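You operate a simulated robot arm through the tools that you are given. There is no shell and no other tool. Be economical: measure what you need, move in short steps, check, and stop when the job is done.

You are at the controls of a simulated two-armed robot. One attempt, no reset.

## Task
On the table end, fold the grey cloth in half.

It is judged by the outcome, as a careful person would: the job done as asked, and still so three seconds after it is handed in. It fails if anything else is knocked over, pushed out of place, dropped, spilled or broken. Flat cloth is picked up by pressing the open fingertips on it (5 to 10 N) and closing them slowly along it; thin cloth reads only 2 to 8 mm in the jaws.

## Robot
Two 7-joint arms with two-finger parallel grippers on one trunk, on a base that drives. Base frame: it is fixed to the floor where the robot stands at the start and does not move with it; the origin is under the middle of the robot, x ahead of it, y to its left, z up; the surface under the hand at the start is at about z = 0.922. Readings come in m, rad, newtons and seconds.
The left shoulder is at the start at [0.07, 0.163, 1.12], the right one opposite. With the tool pointing down near the work surface each hand reaches from about 0.38 to 0.88 m from the robot's upright axis, wherever it stands, measured 20 degrees to its own side. Places, roughly: table end [0.5, 0.2, 0.9]. Payload 3.43 kg a hand.
The TCP of each hand is the grasp point between the finger pads, 0.034 m short of the fingertips. In the tool frame z runs along the fingers and y along their closing line. Largest opening 0.128 m; finger width 0.024, thickness 0.012; the body of the gripper, 0.048 by 0.13 m, starts 0.096 m behind the TCP.
Orientation is that of the tool frame in the base frame, as [roll, pitch, yaw] about the fixed x, y, z axes, in that order (R = Rz(yaw) Ry(pitch) Rx(roll)). With the fingers straight down and closing along the base's y, the tool's x points along the base's -x, its y along +y and its z along -z.

## Interface
- The arms move only by the tool step_arm. It takes "left_deltas", "right_deltas" or both (then of equal length, played together; a hand with none holds still); each is one flat list of numbers, 7 for each row, row after row: the shift along the tool's x, y, z in m, then the turn, a rotation vector about the tool's x, y, z in rad, then the finger opening in m, from 0 to 0.128. In form: [tx, ty, tz, wx, wy, wz, jaw, tx, ty, tz, wx, wy, wz, jaw, ...]. A call has 1 to 8 rows; each row shifts and turns the commanded pose from where the row before left it, along the tool's axes as they then stand. Each row takes 0.2 s and may step no farther than 0.05 m and 0.15 rad from the row before; otherwise, or with a gripper value out of range, the whole call is refused. A pose out of reach is approached as far as the arm can. The call stops where the force on the tool passes 40 N (or 10 N more than at its start, if that is more) or the arm is blocked; 0.2 s more then pass. The fingers move at their own pace (about 0.153 m/s each) and stop on an object; they squeeze with about 23 N. The grip force told is the motor's: it shows also when the fingers shut on nothing. Time passes only in rows, and 0.2 s behind the last, so rows that do not move let the fingers close. The reply holds the time, the measured pose of the TCP, the force on the tool along the base axes, the opening and the grip force, in the units named above and with some noise, with the torque about the TCP (base axes, N m) and any sound that the robot's microphone picked up.
- Cameras (640 x 400 px; columns grow to the right, rows downward): "scene" is now at [0.1173, 0.0382, 1.3312]; the picture's right is [0.52, -0.86, 0.00], its down [-0.63, -0.38, -0.68] and it looks along [0.58, 0.35, -0.73] (base axes); focal length 214 px, centre (320, 200). "left" rides on the left gripper at [0.076, 0.011, -0.16] in its tool frame; the picture's right is [-0.15, 0.99, 0.00], its down [-0.88, -0.13, -0.46] and it looks along [-0.45, -0.07, 0.89] (tool axes); focal length 234 px, centre (320, 200). "right" rides on the right gripper at [0.076, -0.011, -0.16] in its tool frame; the picture's right is [0.15, 0.99, 0.00], its down [-0.88, 0.13, -0.46] and it looks along [-0.45, 0.07, 0.89] (tool axes); focal length 234 px, centre (320, 200). There is no depth. A picture from a camera that has moved, and an enlarged one, comes with that camera's place and axes in the base frame and with its lens.
- grab_frame(camera): a new picture of that camera. No time passes.
- slide_trunk(by): slides the trunk up (or, below 0, down) by that many m; the arms and the scene camera ride with it, the base frame stays. It gives what a move gives, with no picture.
- steer(legs): drives the robot by 1 to 6 legs, each [ahead, left, turn to the left] in m, m and rad, along the robot's own axes; the way and the turn of a leg run together, so that a leg with both is an arc; at most 1.5 m and 3.142 rad a leg. The arms and the cameras ride along, it lands a little off, and it stops where it bumps. It gives what a move gives.
- aim_head(pan, tilt): turns the head with the scene camera to pan (to the left, within 1.501 rad either way) and tilt (down, from -0.506 to 1.204), counted from straight ahead of the robot. It gives what a move gives.
- inspect(camera, box): a new picture of the part [left, top, right, bottom] of that camera's present view, enlarged. No time passes.
- sign_off(): hands the job in; it is judged then, once.

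Go step by step. Nothing tells you exact positions but the pictures and the camera data: compare them with the known pose of the tool, close in by small moves and look again before you grip or let go. The budget is 120 turns and 108 pictures, counting those below and the enlarged ones. Unless the task says otherwise, let go and move clear before handing in, and close with one line.

The tools are called after "Call:" by a JSON object that holds its "fn" and its "kwargs". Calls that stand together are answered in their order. step_arm: Moves the arms, as the interface text tells. Its arguments: {"type":"object","properties":{"left_deltas":{"type":"array","items":{"type":"number"}},"right_deltas":{"type":"array","items":{"type":"number"}}},"required":[]} The other tools are called the same way: slide_trunk (by) slides the trunk up or down; steer (legs) drives the base; aim_head (pan, tilt) turns the head that bears the scene camera; grab_frame (camera) takes a picture; inspect (camera, box) takes an enlarged picture of a part of a camera's view; sign_off () hands the job in.

At the start:

```text
t: 0.0
left_position: [0.4097, 0.4423, 1.0739]
left_tcp_rot: [3.141, 0.0, 3.141]
left_wrist_force: [0.0, -0.9, 0.5]
left_moment: [-0.03, -0.01, 0.01]
left_grip_width: 0.128
left_grip_force: 0.1
right_position: [0.5534, 0.0153, 1.1494]
right_tcp_rot: [3.142, -0.001, 3.141]
right_wrist_force: [0.2, -0.1, -0.2]
right_moment: [0.0, -0.02, -0.02]
right_grip_width: 0.128
right_grip_force: 0.0
trunk travel left (down, up): [-0.6, 0.34]
robot x, y, heading: [-0.0053, 0.0001, 0.003]
head pan, tilt: [0.541, 0.824]
```

scene: 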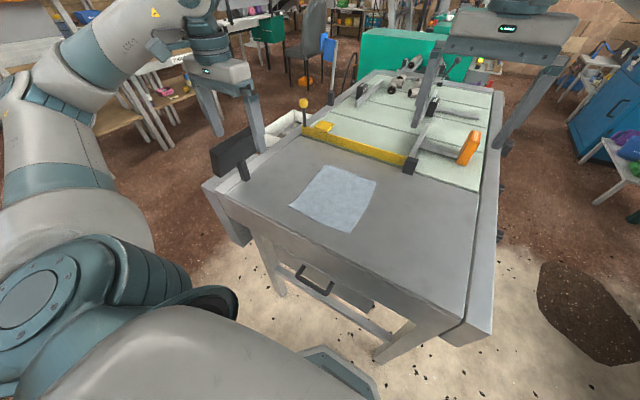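
right: 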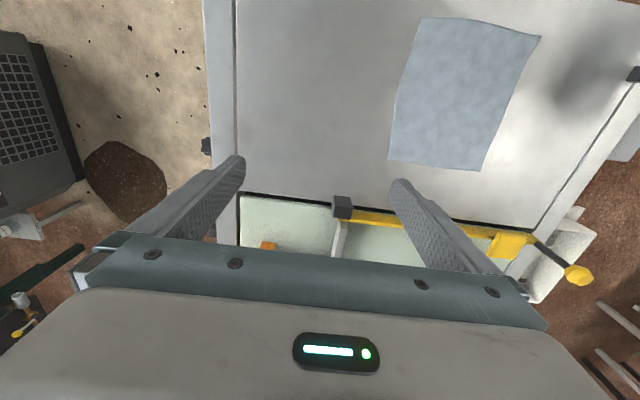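
left: 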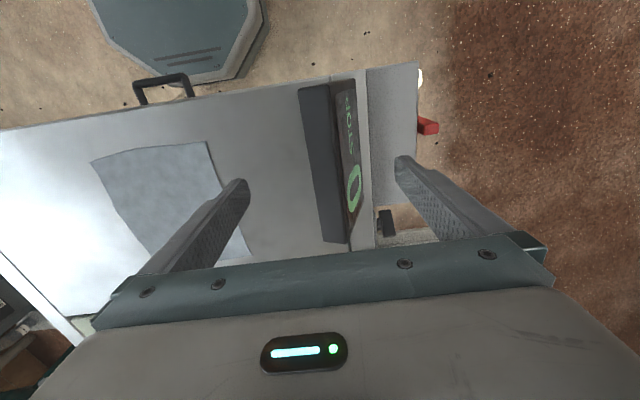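

The grey cloth lies at about x 0.385–0.58, y 0.125–0.305 at z≈0.922, with no other objects within about 6 cm of it. I'll raise the left hand clear of the STOP box, then shift the base a little back and to the left, so that both hands reach the near corners comfortably.

Call:
{"fn": "step_arm", "kwargs": {"left_deltas": [0, -0.03, -0.035, 0, 0, 0, 0.05, 0, -0.03, -0.035, 0, 0, 0, 0.05, 0, -0.03, -0.035, 0, 0, 0, 0.05, 0, -0.03, 0, 0, 0, 0, 0.05], "right_deltas": [0, 0, -0.01, 0, 0, 0, 0.05, 0, 0, -0.01, 0, 0, 0, 0.05, 0, 0, -0.01, 0, 0, 0, 0.05, 0, 0, 0, 0, 0, 0, 0.05]}}

Call:
{"fn": "steer", "kwargs": {"legs": [[-0.05, 0, 0], [0, 0.14, 0]]}}

Call:
{"fn": "grab_frame", "kwargs": {"camera": "scene"}}

```text
t: 1.0
left_position: [0.4094, 0.3192, 1.1772]
left_tcp_rot: [3.14, -0.001, -3.141]
left_wrist_force: [0.3, -0.2, -0.4]
left_moment: [-0.02, 0.04, -0.01]
left_grip_width: 0.0497
left_grip_force: 0.1
right_position: [0.5544, 0.0154, 1.1778]
right_tcp_rot: [-3.141, -0.001, -3.14]
right_wrist_force: [-0.3, -1.5, -1.0]
right_moment: [-0.02, 0.02, -0.01]
right_grip_width: 0.0503
right_grip_force: 0.1
trunk travel left (down, up): [-0.6, 0.34]
robot x, y, heading: [0.0032, 0.0013, -0.002]
head pan, tilt: [0.541, 0.824]
```

```text
t: 2.9
left_position: [0.3603, 0.4585, 1.1785]
left_tcp_rot: [3.141, -0.001, 3.138]
left_wrist_force: [0.3, 0.4, -0.7]
left_moment: [0.01, 0.0, -0.02]
left_grip_width: 0.0498
left_grip_force: 0.0
right_position: [0.5062, 0.1519, 1.179]
right_tcp_rot: [-3.142, 0.0, 3.137]
right_wrist_force: [0.4, -0.6, 0.2]
right_moment: [-0.01, 0.0, -0.02]
right_grip_width: 0.0498
right_grip_force: 0.0
trunk travel left (down, up): [-0.6, 0.34]
robot x, y, heading: [-0.0505, 0.1416, 0.0]
head pan, tilt: [0.541, 0.824]
```

```text
104 pictures are left
camera scene: at [0.0681, 0.1768, 1.3311], right [0.51, -0.86, 0.0], down [-0.63, -0.38, -0.68], along [0.58, 0.35, -0.73], focal length 214 px, centre (320, 200)
```

scene: 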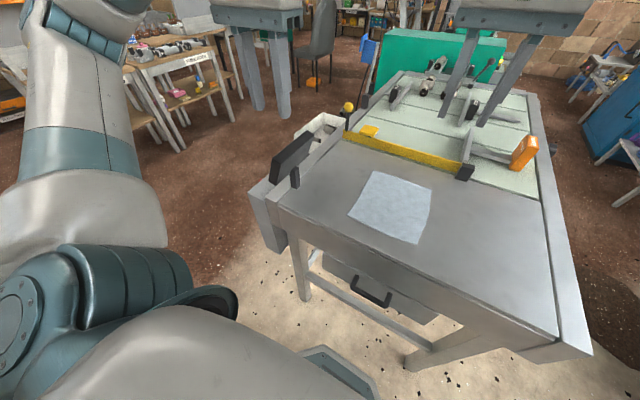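

Base is at (-0.05, 0.14). Both hands are high and clear, so I'll turn each 45° (closing across the corner bisector) and tilt them 0.3 rad so the bodies lean away from each other.

Call:
{"fn": "step_arm", "kwargs": {"left_deltas": [0, 0, 0, 0, 0, 0.131, 0.05, 0, 0, 0, 0, 0, 0.131, 0.05, 0, 0, 0, 0, 0, 0.131, 0.05, 0, 0, 0, 0, 0, 0.131, 0.05, 0, 0, 0, 0, 0, 0.131, 0.05, 0, 0, 0, 0, 0, 0.13, 0.05, 0, 0, 0, 0, -0.15, 0, 0.05, 0, 0, 0, 0, -0.15, 0, 0.05], "right_deltas": [0, 0, 0, 0, 0, -0.131, 0.05, 0, 0, 0, 0, 0, -0.131, 0.05, 0, 0, 0, 0, 0, -0.131, 0.05, 0, 0, 0, 0, 0, -0.131, 0.05, 0, 0, 0, 0, 0, -0.131, 0.05, 0, 0, 0, 0, 0, -0.13, 0.05, 0, 0, 0, 0, -0.15, 0, 0.05, 0, 0, 0, 0, -0.15, 0, 0.05]}}

```text
t: 4.7
left_position: [0.3591, 0.4583, 1.1784]
left_tcp_rot: [3.14, 0.303, 2.352]
left_wrist_force: [-1.0, 0.1, -0.8]
left_moment: [-0.02, -0.01, 0.0]
left_grip_width: 0.0502
left_grip_force: 0.2
right_position: [0.5032, 0.1548, 1.1796]
right_tcp_rot: [-3.141, 0.302, -2.358]
right_wrist_force: [-0.4, 0.1, 0.1]
right_moment: [-0.03, 0.01, 0.0]
right_grip_width: 0.05
right_grip_force: 0.2
trunk travel left (down, up): [-0.6, 0.34]
robot x, y, heading: [-0.0507, 0.137, -0.001]
head pan, tilt: [0.541, 0.824]
```

Call:
{"fn": "step_arm", "kwargs": {"left_deltas": [-0.0363, -0.0249, 0.0112, 0, 0, 0, 0.05, -0.0363, -0.0249, 0.0112, 0, 0, 0, 0.05, -0.0363, -0.0249, 0.0112, 0, 0, 0, 0.05, -0.0363, -0.0249, 0.0112, 0, 0, 0, 0.05, 0.0118, 0, 0.0382, 0, 0, 0, 0.05, 0.0118, 0, 0.0382, 0, 0, 0, 0.05, 0.0118, 0, 0.0382, 0, 0, 0, 0.05], "right_deltas": [0.0292, 0.0152, 0.0224, 0, 0, 0, 0.05, 0.0292, 0.0152, 0.0224, 0, 0, 0, 0.05, 0.0292, 0.0152, 0.0224, 0, 0, 0, 0.05, 0.0292, 0.0152, 0.0224, 0, 0, 0, 0.05, 0, 0, 0, 0, 0, 0, 0.05, 0, 0, 0, 0, 0, 0, 0.05, 0, 0, 0, 0, 0, 0, 0.05]}}

Call:
{"fn": "grab_frame", "kwargs": {"camera": "left"}}

Call:
{"fn": "grab_frame", "kwargs": {"camera": "right"}}

Call:
{"fn": "grab_frame", "kwargs": {"camera": "scene"}}

```text
t: 6.2
left_position: [0.398, 0.2803, 1.0585]
left_tcp_rot: [3.141, 0.299, 2.355]
left_wrist_force: [0.0, 0.4, -0.7]
left_moment: [0.0, 0.01, 0.02]
left_grip_width: 0.05
left_grip_force: 0.1
right_position: [0.4002, 0.1369, 1.0582]
right_tcp_rot: [3.141, 0.299, -2.36]
right_wrist_force: [-0.5, -0.5, 0.1]
right_moment: [-0.02, -0.01, 0.0]
right_grip_width: 0.0499
right_grip_force: 0.2
trunk travel left (down, up): [-0.6, 0.34]
robot x, y, heading: [-0.0499, 0.1405, 0.0]
head pan, tilt: [0.541, 0.824]
```

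```text
103 pictures are left
camera left: at [0.3212, 0.3743, 1.1883], right [0.8, 0.6, 0.04], down [0.41, -0.59, 0.7], along [0.44, -0.54, -0.72], focal length 234 px, centre (320, 200)
```

left: 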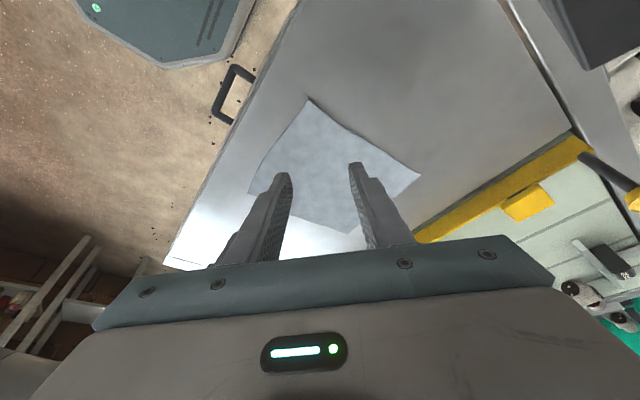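

```text
102 pictures are left
camera right: at [0.3232, 0.0444, 1.1896], right [-0.8, 0.6, -0.04], down [0.41, 0.59, 0.7], along [0.44, 0.54, -0.72], focal length 234 px, centre (320, 200)
```

right: 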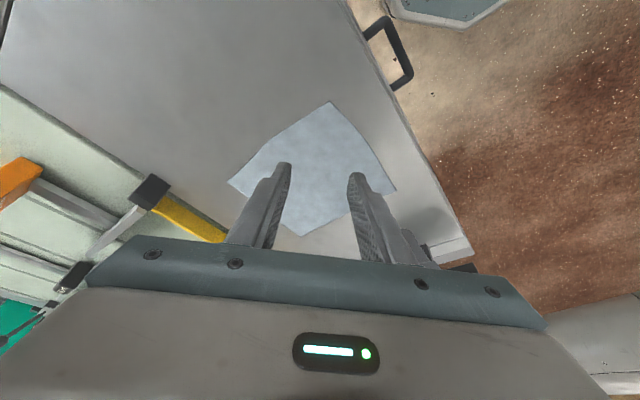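

```text
101 pictures are left
camera scene: at [0.068, 0.1777, 1.3312], right [0.51, -0.86, 0.0], down [-0.63, -0.38, -0.68], along [0.58, 0.35, -0.73], focal length 214 px, centre (320, 200)
```

scene: 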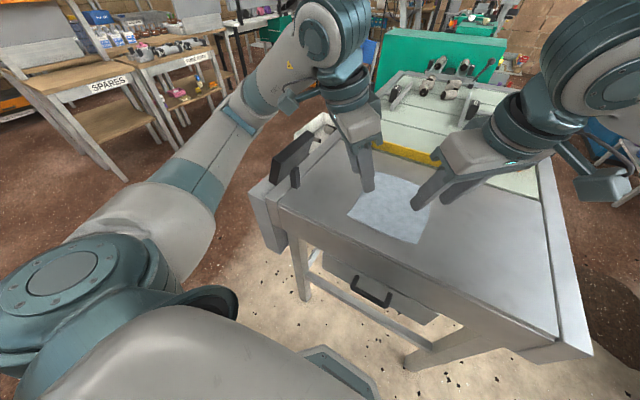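

Near corners measured at D≈(0.378, 0.293) and C≈(0.383, 0.128). I'll go down to just above them with a narrow opening.

Call:
{"fn": "step_arm", "kwargs": {"left_deltas": [0.0093, -0.0017, 0.0261, 0, 0, 0, 0.026, 0.0093, -0.0017, 0.0261, 0, 0, 0, 0.026, 0.0093, -0.0017, 0.0261, 0, 0, 0, 0.026, 0, 0, 0, 0, 0, 0, 0.026], "right_deltas": [0.0077, 0.0019, 0.0266, 0, 0, 0, 0.026, 0.0077, 0.0019, 0.0266, 0, 0, 0, 0.026, 0.0077, 0.0019, 0.0266, 0, 0, 0, 0.026, 0, 0, 0, 0, 0, 0, 0.026]}}

Call:
{"fn": "inspect", "kwargs": {"camera": "left", "box": [200, 60, 440, 210]}}

Call:
{"fn": "inspect", "kwargs": {"camera": "right", "box": [200, 60, 440, 210]}}

```text
t: 7.2
left_position: [0.3909, 0.2785, 0.9761]
left_tcp_rot: [-3.142, 0.3, 2.355]
left_wrist_force: [-0.1, 0.6, 0.2]
left_moment: [0.03, 0.0, -0.02]
left_grip_width: 0.0258
left_grip_force: 0.1
right_position: [0.3958, 0.1419, 0.9745]
right_tcp_rot: [3.141, 0.3, -2.358]
right_wrist_force: [0.0, -0.1, 0.1]
right_moment: [0.0, -0.05, -0.03]
right_grip_width: 0.0259
right_grip_force: 0.0
trunk travel left (down, up): [-0.6, 0.34]
robot x, y, heading: [-0.0514, 0.1417, -0.002]
head pan, tilt: [0.541, 0.824]
```

```text
2.67 times, centred on (320, 135) of left
camera zoom: at [0.3138, 0.3715, 1.106], right [0.8, 0.6, 0.04], down [0.41, -0.59, 0.7], along [0.44, -0.54, -0.72], focal length 624 px, centre (320, 373)
```

zoom: 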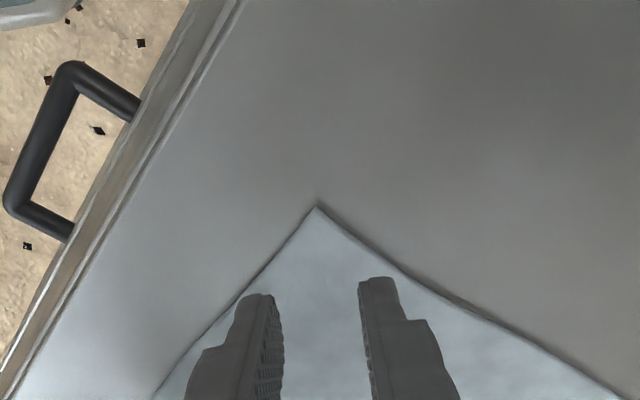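

```text
2.67 times, centred on (320, 135) of right
camera zoom: at [0.319, 0.0492, 1.1054], right [-0.8, 0.6, -0.04], down [0.41, 0.59, 0.7], along [0.45, 0.54, -0.72], focal length 624 px, centre (320, 373)
```

zoom: 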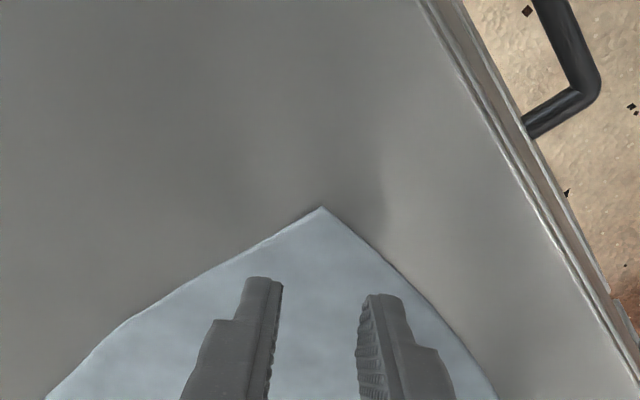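

Both fingertip pairs sit over their corners. Descending in small vertical steps to contact.

Call:
{"fn": "step_arm", "kwargs": {"left_deltas": [0.0012, 0, 0.0038, 0, 0, 0, 0.026, 0.0012, 0, 0.0038, 0, 0, 0, 0.026, 0.0012, 0, 0.0038, 0, 0, 0, 0.026, 0.0006, 0, 0.0019, 0, 0, 0, 0.026], "right_deltas": [0.0012, 0, 0.0038, 0, 0, 0, 0.026, 0.0012, 0, 0.0038, 0, 0, 0, 0.026, 0.0012, 0, 0.0038, 0, 0, 0, 0.026, 0.0, 0, 0.0, 0, 0, 0, 0.026]}}

```text
t: 8.2
left_position: [0.3898, 0.2797, 0.962]
left_tcp_rot: [3.141, 0.301, 2.353]
left_wrist_force: [-0.2, -0.8, 0.8]
left_moment: [-0.06, -0.01, -0.01]
left_grip_width: 0.026
left_grip_force: 0.0
right_position: [0.3977, 0.1401, 0.9636]
right_tcp_rot: [3.141, 0.3, -2.359]
right_wrist_force: [0.2, -0.2, 0.5]
right_moment: [-0.04, 0.0, -0.03]
right_grip_width: 0.0262
right_grip_force: 0.0
trunk travel left (down, up): [-0.6, 0.34]
robot x, y, heading: [-0.051, 0.1432, 0.003]
head pan, tilt: [0.541, 0.824]
```

Call:
{"fn": "step_arm", "kwargs": {"left_deltas": [0.0006, 0, 0.0019, 0, 0, 0, 0.026, 0.0003, 0, 0.00095, 0, 0, 0, 0.026], "right_deltas": [0.0006, 0, 0.0019, 0, 0, 0, 0.026, 0.0006, 0, 0.0019, 0, 0, 0, 0.026]}}

```text
t: 8.8
left_position: [0.3894, 0.2798, 0.9594]
left_tcp_rot: [3.141, 0.301, 2.353]
left_wrist_force: [-0.5, 0.2, 3.2]
left_moment: [0.02, -0.03, 0.03]
left_grip_width: 0.0261
left_grip_force: 0.1
right_position: [0.3974, 0.1419, 0.9609]
right_tcp_rot: [-3.141, 0.299, -2.356]
right_wrist_force: [0.1, -0.1, -0.3]
right_moment: [0.01, 0.0, -0.02]
right_grip_width: 0.026
right_grip_force: 0.0
trunk travel left (down, up): [-0.6, 0.34]
robot x, y, heading: [-0.0506, 0.1426, 0.001]
head pan, tilt: [0.541, 0.824]
```

Call:
{"fn": "step_arm", "kwargs": {"left_deltas": [0.0002, 0, 0.0007, 0, 0, 0, 0.026, 0, 0, 0, 0, 0, 0, 0.026], "right_deltas": [0.0005, 0, 0.0015, 0, 0, 0, 0.026, 0.0003, 0, 0.0008, 0, 0, 0, 0.026]}}

```text
t: 9.4
left_position: [0.3886, 0.2792, 0.9582]
left_tcp_rot: [3.14, 0.302, 2.355]
left_wrist_force: [1.3, -0.3, 7.6]
left_moment: [0.04, -0.06, -0.01]
left_grip_width: 0.0261
left_grip_force: 0.0
right_position: [0.3967, 0.1411, 0.9594]
right_tcp_rot: [-3.14, 0.303, -2.361]
right_wrist_force: [2.2, 0.4, 17.0]
right_moment: [0.04, -0.01, -0.01]
right_grip_width: 0.026
right_grip_force: 0.0
trunk travel left (down, up): [-0.6, 0.34]
robot x, y, heading: [-0.046, 0.1386, 0.001]
head pan, tilt: [0.541, 0.824]
```

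Left presses 7.6 N; right is at 17 N, so I'll ease it by about 1 mm.

Call:
{"fn": "step_arm", "kwargs": {"left_deltas": [0, 0, 0, 0, 0, 0, 0.026, 0, 0, 0, 0, 0, 0, 0.026], "right_deltas": [-0.0003, 0, -0.0009, 0, 0, 0, 0.026, 0, 0, 0, 0, 0, 0, 0.026]}}

```text
t: 10.1
left_position: [0.3909, 0.2799, 0.9582]
left_tcp_rot: [3.14, 0.303, 2.356]
left_wrist_force: [2.0, 0.8, 12.9]
left_moment: [0.08, -0.15, -0.01]
left_grip_width: 0.0262
left_grip_force: 0.1
right_position: [0.3963, 0.1415, 0.9591]
right_tcp_rot: [-3.141, 0.303, -2.358]
right_wrist_force: [1.7, 0.6, 12.4]
right_moment: [0.09, -0.02, 0.03]
right_grip_width: 0.0259
right_grip_force: 0.0
trunk travel left (down, up): [-0.6, 0.34]
robot x, y, heading: [-0.052, 0.1388, 0.0]
head pan, tilt: [0.541, 0.824]
```

Call:
{"fn": "step_arm", "kwargs": {"left_deltas": [-0.0001, 0, -0.0004, 0, 0, 0, 0.026, 0, 0, 0, 0, 0, 0, 0.026], "right_deltas": [-0.0001, 0, -0.0004, 0, 0, 0, 0.026, 0, 0, 0, 0, 0, 0, 0.026]}}

```text
t: 10.7
left_position: [0.3899, 0.2794, 0.9593]
left_tcp_rot: [3.14, 0.3, 2.353]
left_wrist_force: [1.6, -1.4, 13.5]
left_moment: [0.07, -0.15, 0.0]
left_grip_width: 0.0263
left_grip_force: 0.2
right_position: [0.3959, 0.1423, 0.9585]
right_tcp_rot: [-3.141, 0.302, -2.358]
right_wrist_force: [1.6, 1.3, 7.2]
right_moment: [0.04, 0.01, -0.03]
right_grip_width: 0.0261
right_grip_force: 0.1
trunk travel left (down, up): [-0.6, 0.34]
robot x, y, heading: [-0.0504, 0.1396, -0.001]
head pan, tilt: [0.541, 0.824]
```

Right is 7 N; ease left slightly more, then close slowly on both.

Call:
{"fn": "step_arm", "kwargs": {"left_deltas": [-0.0002, 0, -0.0006, 0, 0, 0, 0.026, 0, 0, 0, 0, 0, 0, 0.026, 0, 0, 0, 0, 0, 0, 0.022, 0, 0, 0, 0, 0, 0, 0.018, 0, 0, 0, 0, 0, 0, 0.014, 0, 0, 0, 0, 0, 0, 0.01, 0, 0, 0, 0, 0, 0, 0.006, 0, 0, 0, 0, 0, 0, 0.002], "right_deltas": [0, 0, 0, 0, 0, 0, 0.026, 0, 0, 0, 0, 0, 0, 0.026, 0, 0, 0, 0, 0, 0, 0.022, 0, 0, 0, 0, 0, 0, 0.018, 0, 0, 0, 0, 0, 0, 0.014, 0, 0, 0, 0, 0, 0, 0.01, 0, 0, 0, 0, 0, 0, 0.006, 0, 0, 0, 0, 0, 0, 0.002]}}

Call:
{"fn": "inspect", "kwargs": {"camera": "left", "box": [200, 60, 440, 210]}}

Call:
{"fn": "inspect", "kwargs": {"camera": "right", "box": [200, 60, 440, 210]}}

```text
t: 12.4
left_position: [0.3893, 0.2793, 0.9598]
left_tcp_rot: [3.141, 0.303, 2.352]
left_wrist_force: [-0.2, -5.5, 5.4]
left_moment: [-0.2, -0.04, -0.06]
left_grip_width: 0.0018
left_grip_force: 22.8
right_position: [0.3969, 0.1414, 0.9597]
right_tcp_rot: [3.141, 0.301, -2.358]
right_wrist_force: [0.0, 6.0, 4.6]
right_moment: [0.14, -0.03, -0.03]
right_grip_width: 0.0022
right_grip_force: 22.3
trunk travel left (down, up): [-0.6, 0.34]
robot x, y, heading: [-0.0508, 0.1347, 0.001]
head pan, tilt: [0.541, 0.824]
```

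```text
2.67 times, centred on (320, 135) of left
camera zoom: at [0.3127, 0.3722, 1.0895], right [0.8, 0.6, 0.04], down [0.41, -0.59, 0.7], along [0.44, -0.54, -0.72], focal length 624 px, centre (320, 373)
```

zoom: 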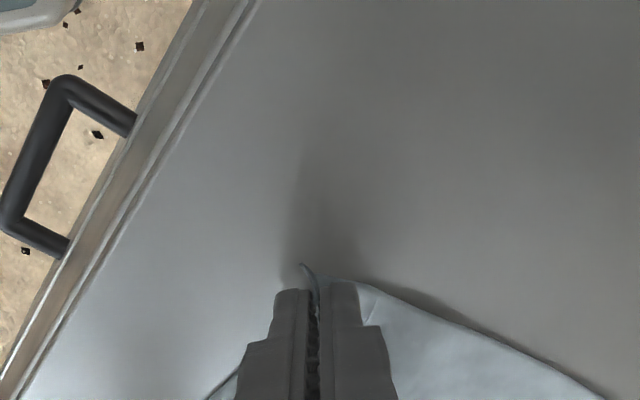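

```text
2.67 times, centred on (320, 135) of right
camera zoom: at [0.3202, 0.0495, 1.0899], right [-0.8, 0.6, -0.04], down [0.41, 0.59, 0.7], along [0.44, 0.54, -0.72], focal length 624 px, centre (320, 373)
```

zoom: 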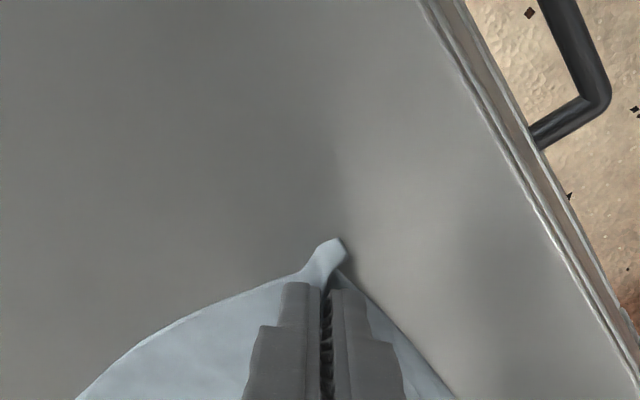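

Both corners are pinched (about 2 mm in the jaws). I'll start the fold arc toward +x, rotating the hands gradually, and check halfway.

Call:
{"fn": "step_arm", "kwargs": {"left_deltas": [-0.0135, 0.0059, -0.0239, 0.0506, 0.053, -0.0157, 0, -0.019, 0.0125, -0.0193, 0.0506, 0.053, -0.0157, 0, -0.023, 0.0181, -0.0129, 0.0506, 0.053, -0.0157, 0, -0.0245, 0.0218, -0.0055, 0.0506, 0.053, -0.0157, 0], "right_deltas": [-0.0135, -0.0059, -0.0239, -0.0506, 0.053, 0.0157, 0, -0.019, -0.0125, -0.0193, -0.0506, 0.053, 0.0157, 0, -0.023, -0.0181, -0.0129, -0.0506, 0.053, 0.0157, 0, -0.0245, -0.0218, -0.0055, -0.0506, 0.053, 0.0157, 0]}}

Call:
{"fn": "inspect", "kwargs": {"camera": "scene", "box": [260, 100, 500, 250]}}

Call:
{"fn": "grab_frame", "kwargs": {"camera": "right"}}

```text
t: 13.4
left_position: [0.4797, 0.2788, 1.0269]
left_tcp_rot: [-2.93, 0.081, 2.395]
left_wrist_force: [0.6, -1.0, 0.2]
left_moment: [-0.05, 0.03, 0.02]
left_grip_width: 0.0018
left_grip_force: 23.2
right_position: [0.4877, 0.144, 1.0275]
right_tcp_rot: [2.928, 0.079, -2.4]
right_wrist_force: [0.9, 1.9, -0.4]
right_moment: [0.07, 0.02, -0.01]
right_grip_width: 0.0019
right_grip_force: 23.5
trunk travel left (down, up): [-0.6, 0.34]
robot x, y, heading: [-0.0488, 0.1391, -0.005]
head pan, tilt: [0.541, 0.824]
```

```text
2.67 times, centred on (380, 175) of scene
camera zoom: at [0.0695, 0.1772, 1.3309], right [0.51, -0.86, 0.0], down [-0.63, -0.38, -0.68], along [0.58, 0.35, -0.73], focal length 572 px, centre (160, 267)
```

zoom: 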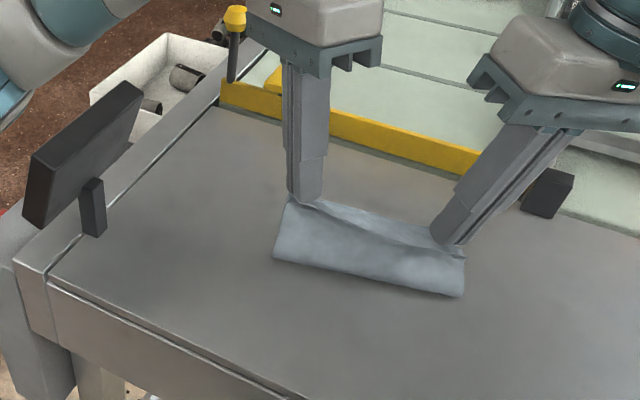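

```text
95 pictures are left
camera right: at [0.4535, 0.0522, 1.1742], right [-0.77, 0.6, 0.2], down [0.6, 0.59, 0.54], along [0.21, 0.54, -0.82], focal length 234 px, centre (320, 200)
```

right: 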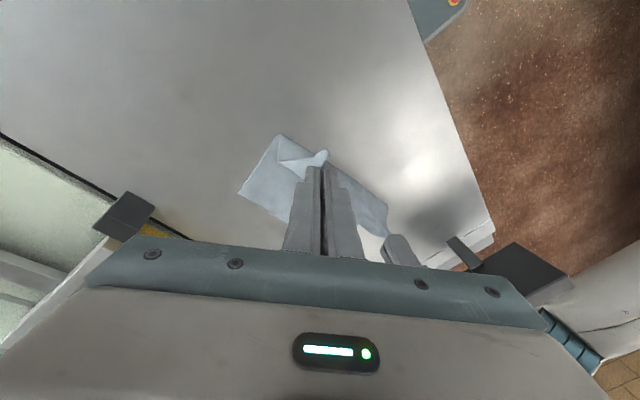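

The fold is going well, with the near edge lifted and both corners held. I'll finish the arc down to a few mm above the surface.

Call:
{"fn": "step_arm", "kwargs": {"left_deltas": [-0.0216, 0.0254, 0.0019, 0.0506, 0.053, -0.0157, 0, -0.0184, 0.0246, 0.0096, 0.0506, 0.053, -0.0157, 0, -0.0131, 0.0215, 0.0165, 0.0506, 0.053, -0.0157, 0, -0.0056, 0.0138, 0.0145, 0.0506, 0.053, -0.0157, 0], "right_deltas": [-0.0243, -0.0226, 0.0027, -0.0506, 0.053, 0.0157, 0, -0.0211, -0.0218, 0.0104, -0.0506, 0.053, 0.0157, 0, -0.0158, -0.0187, 0.0173, -0.0506, 0.053, 0.0157, 0, -0.0083, -0.011, 0.0153, -0.0506, 0.053, 0.0157, 0]}}

Call:
{"fn": "inspect", "kwargs": {"camera": "scene", "box": [260, 100, 500, 250]}}

Call:
{"fn": "grab_frame", "kwargs": {"camera": "left"}}

Call:
{"fn": "grab_frame", "kwargs": {"camera": "right"}}

```text
t: 14.4
left_position: [0.5697, 0.2893, 0.9673]
left_tcp_rot: [-2.725, -0.138, 2.388]
left_wrist_force: [0.9, -13.0, 0.3]
left_moment: [-0.39, -0.02, 0.23]
left_grip_width: 0.0018
left_grip_force: 23.2
right_position: [0.5759, 0.1473, 0.9654]
right_tcp_rot: [2.725, -0.139, -2.391]
right_wrist_force: [0.1, 13.3, -0.7]
right_moment: [0.34, 0.01, -0.21]
right_grip_width: 0.0021
right_grip_force: 23.3
trunk travel left (down, up): [-0.6, 0.34]
robot x, y, heading: [-0.0521, 0.1412, -0.0]
head pan, tilt: [0.541, 0.824]
```

```text
2.67 times, centred on (380, 175) of scene
camera zoom: at [0.0691, 0.1776, 1.331], right [0.51, -0.86, 0.0], down [-0.63, -0.38, -0.68], along [0.58, 0.35, -0.73], focal length 572 px, centre (160, 267)
```

zoom: 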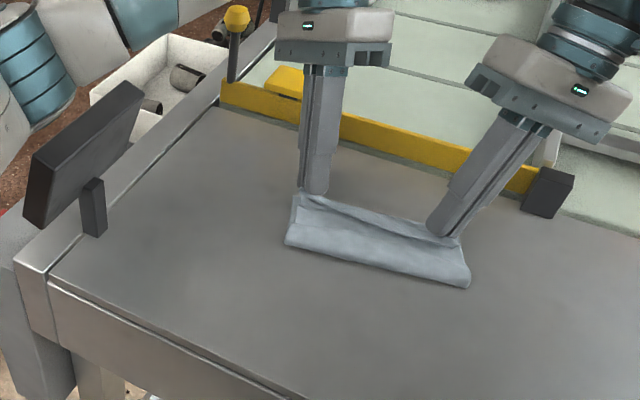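

```text
93 pictures are left
camera left: at [0.5785, 0.3834, 1.1173], right [0.68, 0.6, -0.42], down [0.73, -0.59, 0.34], along [-0.04, -0.54, -0.84], focal length 234 px, centre (320, 200)
```

left: 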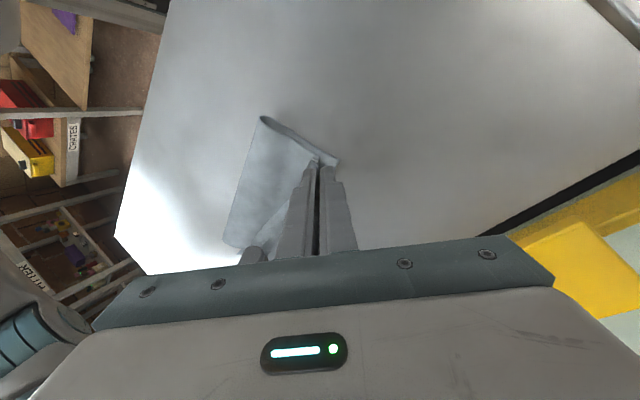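

```text
92 pictures are left
camera right: at [0.5859, 0.0546, 1.1157], right [-0.68, 0.6, 0.42], down [0.73, 0.59, 0.34], along [-0.04, 0.54, -0.84], focal length 234 px, centre (320, 200)
```

right: 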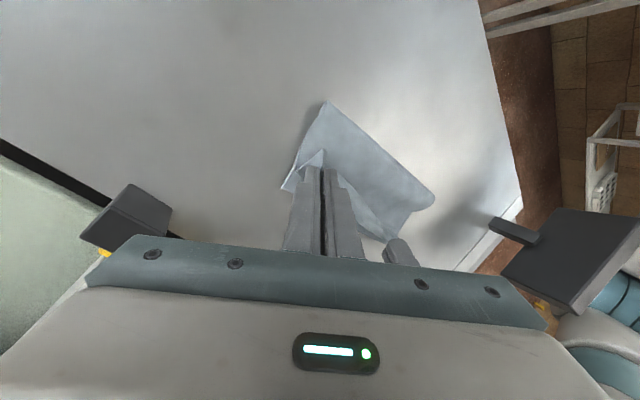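

The fold is almost down, but the cloth seems slightly rotated under the hands and the hands pull against each other (13 N). I'll look closer before releasing.

Call:
{"fn": "inspect", "kwargs": {"camera": "left", "box": [210, 90, 370, 190]}}

Call:
{"fn": "inspect", "kwargs": {"camera": "right", "box": [250, 90, 450, 215]}}

Call:
{"fn": "inspect", "kwargs": {"camera": "scene", "box": [350, 160, 446, 220]}}

```text
4.00 times, centred on (290, 140) of left
camera zoom: at [0.5785, 0.3834, 1.1173], right [0.68, 0.6, -0.42], down [0.73, -0.59, 0.34], along [-0.04, -0.54, -0.84], focal length 937 px, centre (440, 440)
```

zoom: 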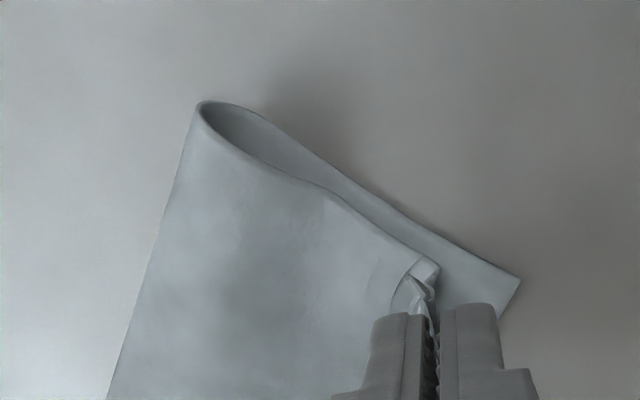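

```text
3.20 times, centred on (350, 152) of right
camera zoom: at [0.5859, 0.0546, 1.1157], right [-0.68, 0.6, 0.42], down [0.73, 0.59, 0.34], along [-0.04, 0.54, -0.84], focal length 749 px, centre (224, 352)
```

zoom: 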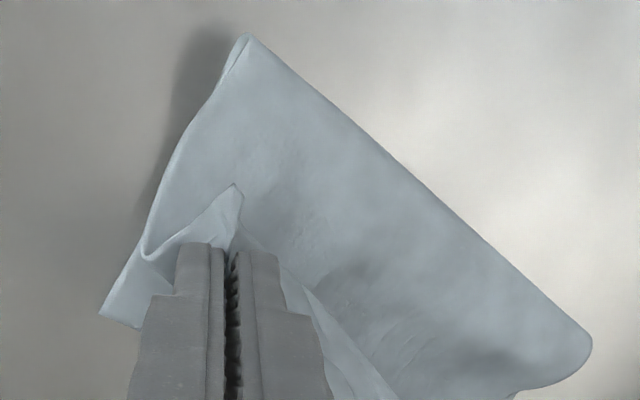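

```text
6.67 times, centred on (398, 190) of scene
camera zoom: at [0.0691, 0.1776, 1.331], right [0.51, -0.86, 0.0], down [-0.63, -0.38, -0.68], along [0.58, 0.35, -0.73], focal length 1430 px, centre (-200, 267)
```

zoom: 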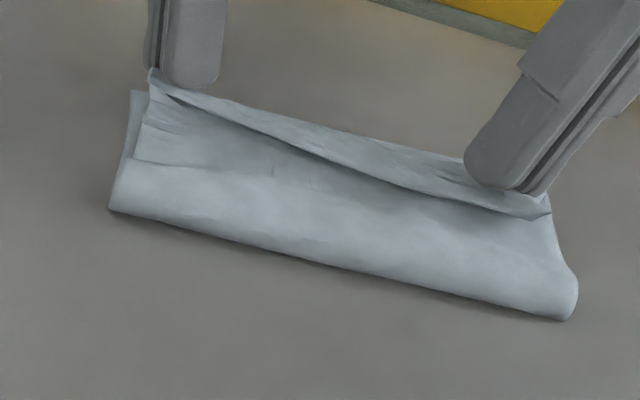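

Far corners of the bottom layer are now A≈(0.556, 0.302) and B≈(0.593, 0.139), so the whole cloth turned about 9°. I'll line the held corners up with that edge, relax the pull, and lower by 6 mm.

Call:
{"fn": "step_arm", "kwargs": {"left_deltas": [0.004, -0.0055, 0.0064, 0, 0, 0, 0, 0.0041, -0.0055, 0.0063, 0, 0, 0, 0, 0, 0, 0, 0, 0, 0, 0], "right_deltas": [-0.0029, -0.0026, 0.0018, 0, 0, 0, 0, -0.0029, -0.0026, 0.0017, 0, 0, 0, 0, 0, 0, 0, 0, 0, 0, 0]}}

Call:
{"fn": "inspect", "kwargs": {"camera": "left", "box": [210, 90, 370, 190]}}

Call:
{"fn": "inspect", "kwargs": {"camera": "right", "box": [250, 90, 450, 215]}}

Call:
{"fn": "inspect", "kwargs": {"camera": "scene", "box": [350, 160, 446, 220]}}

```text
t: 15.2
left_position: [0.5517, 0.2854, 0.9611]
left_tcp_rot: [-2.729, -0.139, 2.39]
left_wrist_force: [2.7, -11.6, 0.2]
left_moment: [-0.36, -0.09, 0.24]
left_grip_width: 0.002
left_grip_force: 23.0
right_position: [0.5814, 0.1465, 0.9601]
right_tcp_rot: [2.726, -0.139, -2.393]
right_wrist_force: [-2.9, 11.9, 2.6]
right_moment: [0.43, 0.15, -0.17]
right_grip_width: 0.0021
right_grip_force: 22.7
trunk travel left (down, up): [-0.6, 0.34]
robot x, y, heading: [-0.0474, 0.1408, -0.007]
head pan, tilt: [0.541, 0.824]
```

```text
4.00 times, centred on (290, 140) of left
camera zoom: at [0.5612, 0.3783, 1.1122], right [0.68, 0.6, -0.41], down [0.73, -0.59, 0.34], along [-0.04, -0.54, -0.84], focal length 937 px, centre (440, 440)
```

zoom: 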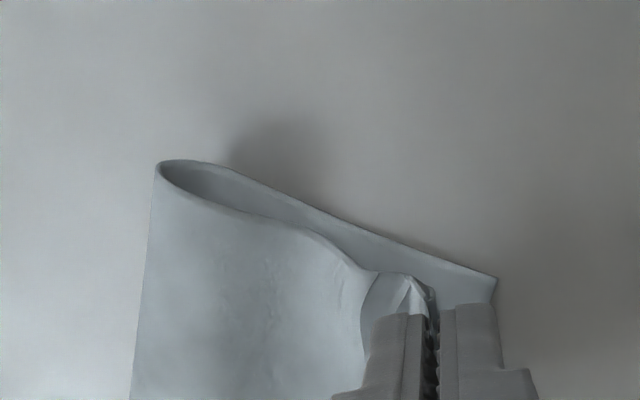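

```text
3.20 times, centred on (350, 152) of right
camera zoom: at [0.591, 0.0539, 1.1117], right [-0.68, 0.6, 0.42], down [0.73, 0.59, 0.34], along [-0.04, 0.54, -0.84], focal length 749 px, centre (224, 352)
```

zoom: 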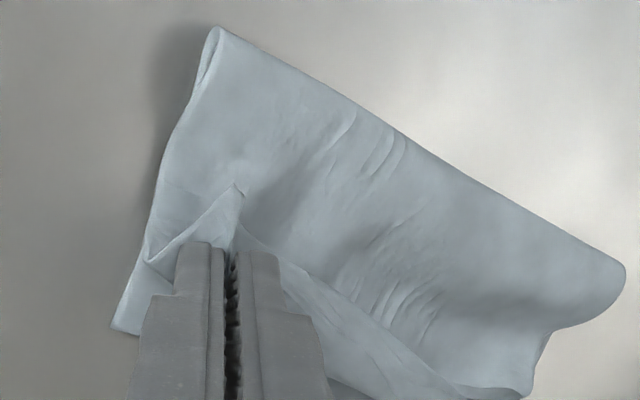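

```text
6.67 times, centred on (398, 190) of scene
camera zoom: at [0.0675, 0.1772, 1.3312], right [0.51, -0.86, 0.0], down [-0.63, -0.38, -0.68], along [0.58, 0.35, -0.73], focal length 1430 px, centre (-200, 267)
```

zoom: 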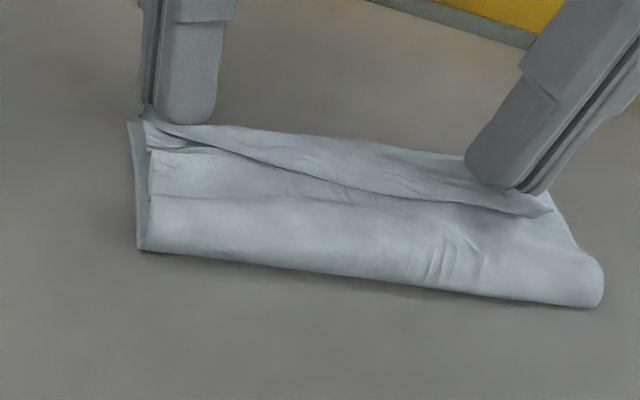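

The bottom layer dragged along with the fingertips. I'll lift the flap 3 cm, shift to line up while it's off the bottom layer, and look again.

Call:
{"fn": "step_arm", "kwargs": {"left_deltas": [0.002, -0.006, -0.0135, 0, 0, 0, 0, 0.0021, -0.006, -0.0136, 0, 0, 0, 0, 0.0034, -0.0152, 0.0072, 0, 0, 0, 0, 0, 0, 0, 0, 0, 0, 0], "right_deltas": [0.002, 0.006, -0.0135, 0, 0, 0, 0, 0.0021, 0.006, -0.0136, 0, 0, 0, 0, -0.006, -0.0004, -0.0011, 0, 0, 0, 0, 0, 0, 0, 0, 0, 0, 0]}}

Call:
{"fn": "inspect", "kwargs": {"camera": "left", "box": [210, 90, 370, 190]}}

Call:
{"fn": "inspect", "kwargs": {"camera": "right", "box": [250, 90, 450, 215]}}

Call:
{"fn": "inspect", "kwargs": {"camera": "scene", "box": [350, 160, 446, 220]}}

```text
t: 16.2
left_position: [0.5365, 0.2756, 0.9913]
left_tcp_rot: [-2.728, -0.14, 2.389]
left_wrist_force: [1.5, -3.6, 0.8]
left_moment: [-0.13, -0.06, 0.1]
left_grip_width: 0.0019
left_grip_force: 23.4
right_position: [0.5859, 0.1477, 0.9913]
right_tcp_rot: [2.728, -0.142, -2.395]
right_wrist_force: [-1.8, 3.6, 0.2]
right_moment: [0.12, 0.03, -0.03]
right_grip_width: 0.0019
right_grip_force: 23.1
trunk travel left (down, up): [-0.6, 0.34]
robot x, y, heading: [-0.0499, 0.1385, 0.001]
head pan, tilt: [0.541, 0.824]
```

```text
4.00 times, centred on (290, 140) of left
camera zoom: at [0.5467, 0.3681, 1.1426], right [0.68, 0.6, -0.41], down [0.73, -0.59, 0.34], along [-0.04, -0.54, -0.84], focal length 937 px, centre (440, 440)
```

zoom: 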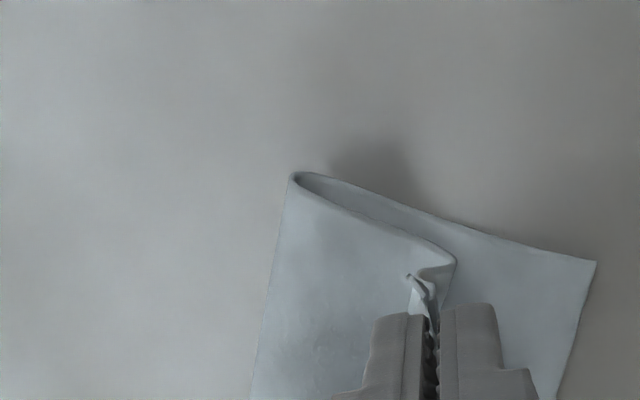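

```text
3.20 times, centred on (350, 152) of right
camera zoom: at [0.5957, 0.0556, 1.1425], right [-0.68, 0.6, 0.41], down [0.73, 0.59, 0.34], along [-0.04, 0.54, -0.84], focal length 749 px, centre (224, 352)
```

zoom: 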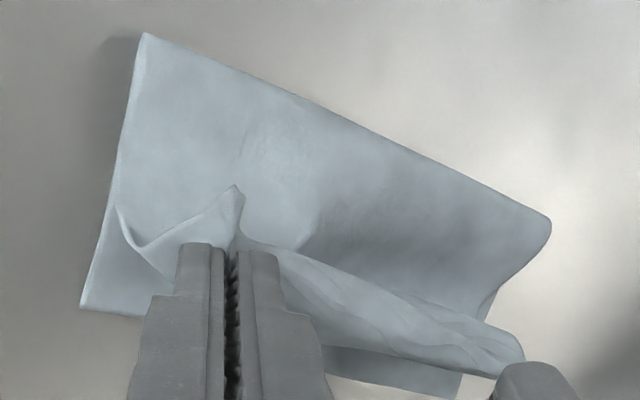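

```text
6.67 times, centred on (398, 190) of scene
camera zoom: at [0.0674, 0.1771, 1.3312], right [0.51, -0.86, 0.0], down [-0.63, -0.38, -0.68], along [0.58, 0.35, -0.73], focal length 1430 px, centre (-200, 267)
```

zoom: 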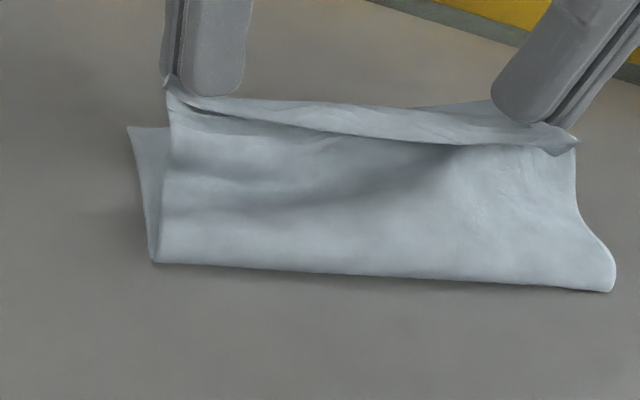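

Now crease and far edge are parallel and the held corners are close to target. Lowering straight down, then opening slightly and gently.

Call:
{"fn": "step_arm", "kwargs": {"left_deltas": [-0.0018, 0.0053, 0.012, 0, 0, 0, 0, -0.0019, 0.0053, 0.012, 0, 0, 0, 0, 0, 0, 0, 0, 0, 0, 0, 0, 0, 0, 0, 0, 0, 0.008, 0, 0, 0, 0, 0, 0, 0.016, 0, 0, 0, 0, 0, 0, 0.02], "right_deltas": [-0.0029, -0.0062, 0.0115, 0, 0, 0, 0, -0.0029, -0.0062, 0.0115, 0, 0, 0, 0, 0, 0, 0, 0, 0, 0, 0, 0, 0, 0, 0, 0, 0, 0.008, 0, 0, 0, 0, 0, 0, 0.016, 0, 0, 0, 0, 0, 0, 0.02]}}

Call:
{"fn": "inspect", "kwargs": {"camera": "left", "box": [210, 90, 370, 190]}}

Call:
{"fn": "inspect", "kwargs": {"camera": "right", "box": [250, 90, 450, 215]}}

```text
t: 17.6
left_position: [0.5365, 0.2753, 0.9646]
left_tcp_rot: [-2.728, -0.138, 2.388]
left_wrist_force: [0.2, 0.8, 0.1]
left_moment: [0.01, -0.03, 0.01]
left_grip_width: 0.02
left_grip_force: 0.1
right_position: [0.5891, 0.148, 0.9647]
right_tcp_rot: [2.726, -0.137, -2.393]
right_wrist_force: [0.6, 0.1, 0.2]
right_moment: [0.0, -0.04, 0.01]
right_grip_width: 0.02
right_grip_force: 0.0
trunk travel left (down, up): [-0.6, 0.34]
robot x, y, heading: [-0.0518, 0.1379, 0.002]
head pan, tilt: [0.541, 0.824]
```

```text
4.00 times, centred on (290, 140) of left
camera zoom: at [0.5469, 0.3682, 1.1157], right [0.68, 0.6, -0.41], down [0.73, -0.59, 0.34], along [-0.04, -0.54, -0.84], focal length 937 px, centre (440, 440)
```

zoom: 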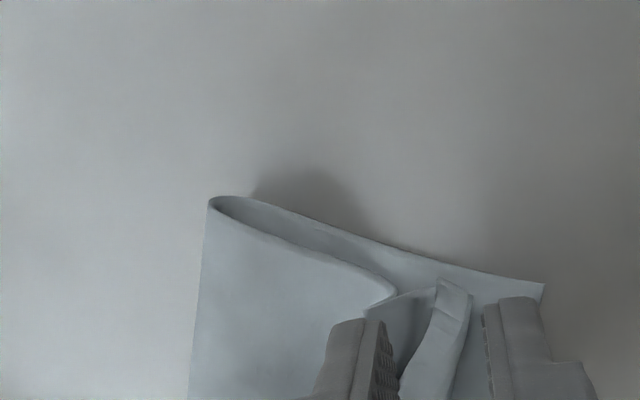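

```text
3.20 times, centred on (350, 152) of right
camera zoom: at [0.5986, 0.0565, 1.116], right [-0.68, 0.6, 0.41], down [0.73, 0.59, 0.34], along [-0.04, 0.54, -0.84], focal length 749 px, centre (224, 352)
```

zoom: 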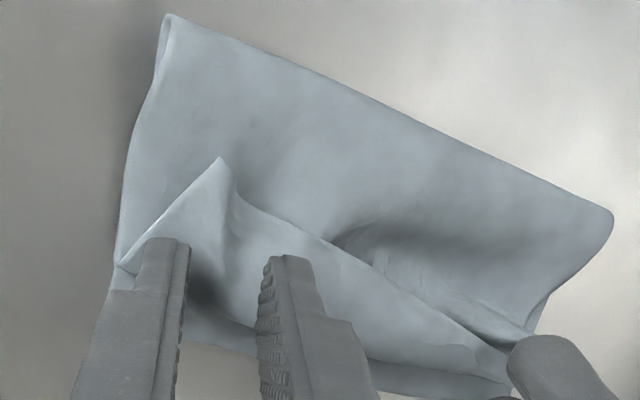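

Released. Top edge has a turned-back strip; I'll withdraw along the fingers and look at it from above.

Call:
{"fn": "step_arm", "kwargs": {"left_deltas": [0, 0, -0.02, 0, 0, 0, 0.024, 0, 0, -0.03, 0, 0, 0, 0.024, 0, 0, -0.04, 0, 0, 0, 0.024, 0, 0, -0.04, 0, 0, 0, 0.024], "right_deltas": [0, 0, -0.02, 0, 0, 0, 0.024, 0, 0, -0.03, 0, 0, 0, 0.024, 0, 0, -0.04, 0, 0, 0, 0.024, 0, 0, -0.04, 0, 0, 0, 0.024]}}

Call:
{"fn": "inspect", "kwargs": {"camera": "scene", "box": [340, 140, 468, 220]}}

Call:
{"fn": "inspect", "kwargs": {"camera": "right", "box": [200, 60, 440, 210]}}

Call:
{"fn": "inspect", "kwargs": {"camera": "left", "box": [200, 60, 440, 210]}}

```text
t: 18.6
left_position: [0.5843, 0.3042, 1.0838]
left_tcp_rot: [-2.726, -0.137, 2.389]
left_wrist_force: [-0.6, -0.6, -0.7]
left_moment: [-0.03, 0.01, 0.0]
left_grip_width: 0.0239
left_grip_force: 0.0
right_position: [0.6264, 0.1203, 1.0824]
right_tcp_rot: [2.729, -0.133, -2.399]
right_wrist_force: [-0.4, 0.6, 0.3]
right_moment: [-0.02, -0.05, 0.01]
right_grip_width: 0.0241
right_grip_force: 0.1
right hand out of reach, approached as far as the arm can: row 4
trunk travel left (down, up): [-0.6, 0.34]
robot x, y, heading: [-0.052, 0.1417, 0.002]
head pan, tilt: [0.541, 0.824]
```

```text
5.00 times, centred on (404, 180) of scene
camera zoom: at [0.0653, 0.1765, 1.3313], right [0.51, -0.86, 0.0], down [-0.63, -0.38, -0.68], along [0.58, 0.35, -0.73], focal length 1072 px, centre (-100, 300)
```

zoom: 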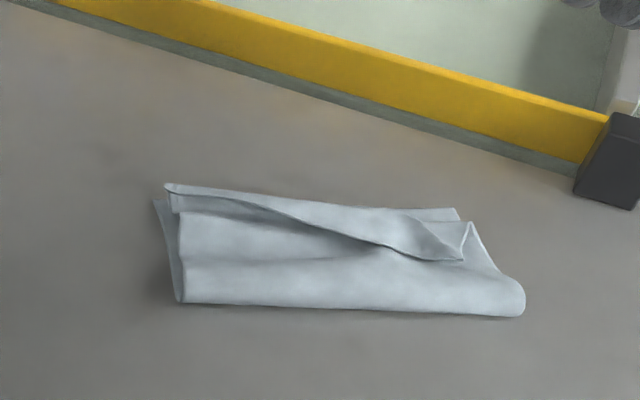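

```text
2.67 times, centred on (320, 135) of right
camera zoom: at [0.6345, 0.0281, 1.2335], right [-0.68, 0.6, 0.41], down [0.73, 0.59, 0.35], along [-0.03, 0.54, -0.84], focal length 624 px, centre (320, 373)
```

zoom: 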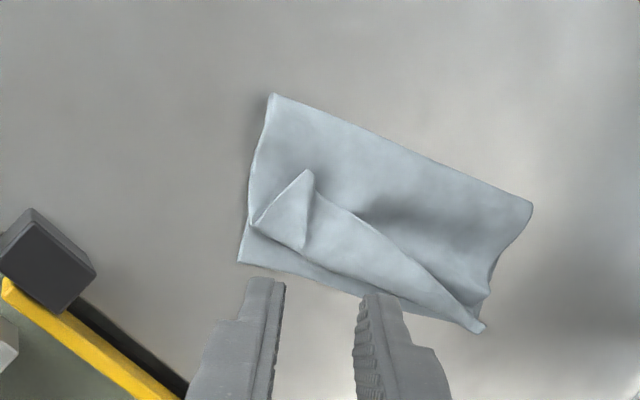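

```text
2.67 times, centred on (320, 135) of left
camera zoom: at [0.5936, 0.3962, 1.2345], right [0.69, 0.6, -0.41], down [0.73, -0.59, 0.34], along [-0.04, -0.54, -0.84], focal length 624 px, centre (320, 373)
```

zoom: 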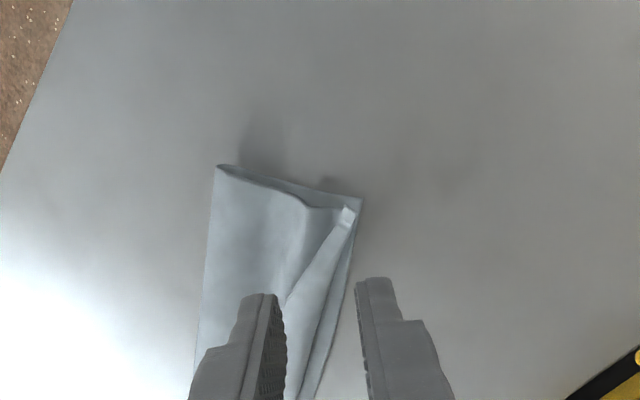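

A strip along the top edge turned back, about 4 cm wide at the right corner (C now ≈(0.554, 0.134), B≈(0.611, 0.144)). I need a close view before fixing it.

Call:
{"fn": "inspect", "kwargs": {"camera": "right", "box": [284, 90, 396, 160]}}

Call:
{"fn": "inspect", "kwargs": {"camera": "scene", "box": [368, 165, 448, 215]}}

```text
5.71 times, centred on (340, 125) of right
camera zoom: at [0.6345, 0.0281, 1.2335], right [-0.68, 0.6, 0.41], down [0.73, 0.59, 0.35], along [-0.03, 0.54, -0.84], focal length 1338 px, centre (206, 629)
```

zoom: 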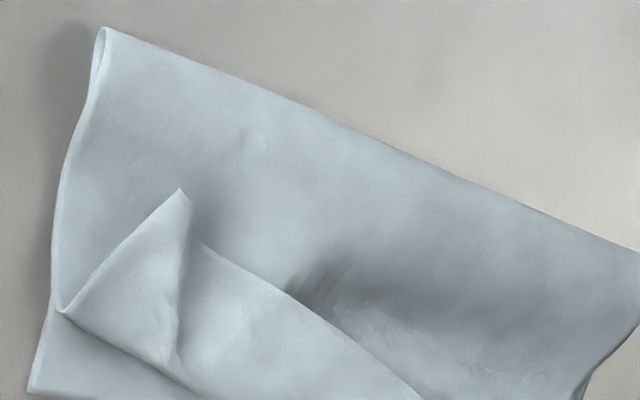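

```text
8.00 times, centred on (408, 190) of scene
camera zoom: at [0.0653, 0.1765, 1.3313], right [0.51, -0.86, 0.0], down [-0.63, -0.38, -0.68], along [0.58, 0.35, -0.73], focal length 1716 px, centre (-384, 280)
```

zoom: 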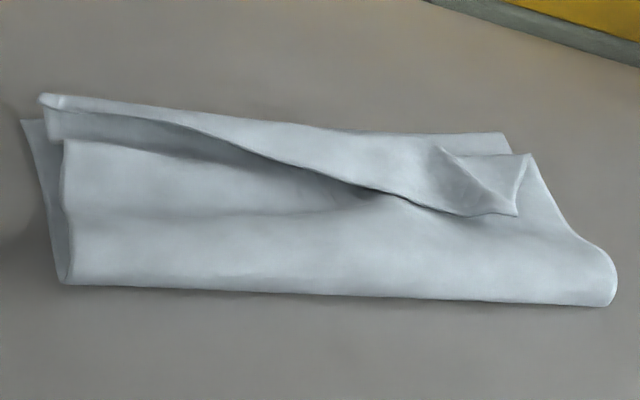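

Plan: right hand re-grips the turned-back corner C right at its hem, and flips it over to B. First re-orient the right hand (closing along the hem, fingers tilted toward +x) and lift the left hand out of the way.

Call:
{"fn": "step_arm", "kwargs": {"left_deltas": [0.0041, -0.012, -0.0271, 0, 0, 0, 0.024, 0.0041, -0.012, -0.0271, 0, 0, 0, 0.024, 0, 0, 0, 0, 0, 0, 0.024, 0, 0, 0, 0, 0, 0, 0.024, 0, 0, 0, 0, 0, 0, 0.024, 0, 0, 0, 0, 0, 0, 0.024, 0, 0, 0, 0, 0, 0, 0.024, 0, 0, 0, 0, 0, 0, 0.024], "right_deltas": [0, 0, 0, 0.101, -0.106, -0.0314, 0.024, 0, 0, 0, 0.101, -0.106, -0.0314, 0.024, 0, 0, 0, 0.101, -0.106, -0.0314, 0.024, 0, 0, 0, 0.101, -0.106, -0.0314, 0.024, 0, 0, 0, 0.0387, 0, 0.125, 0.016, 0, 0, 0, 0.0387, 0, 0.125, 0.016, 0, 0, 0, 0.0387, 0, 0.125, 0.016, 0, 0, 0, 0.0387, 0, 0.125, 0.016]}}

```text
t: 20.4
left_position: [0.5839, 0.3041, 1.1417]
left_tcp_rot: [-2.727, -0.136, 2.394]
left_wrist_force: [-0.6, -0.3, -0.2]
left_moment: [-0.06, 0.01, -0.02]
left_grip_width: 0.0241
left_grip_force: 0.0
right_position: [0.6276, 0.1224, 1.0801]
right_tcp_rot: [3.141, 0.299, -2.886]
right_wrist_force: [-0.2, -0.1, 0.0]
right_moment: [0.0, 0.0, -0.01]
right_grip_width: 0.0159
right_grip_force: 0.0
trunk travel left (down, up): [-0.6, 0.34]
robot x, y, heading: [-0.0506, 0.1409, -0.003]
head pan, tilt: [0.541, 0.824]
```

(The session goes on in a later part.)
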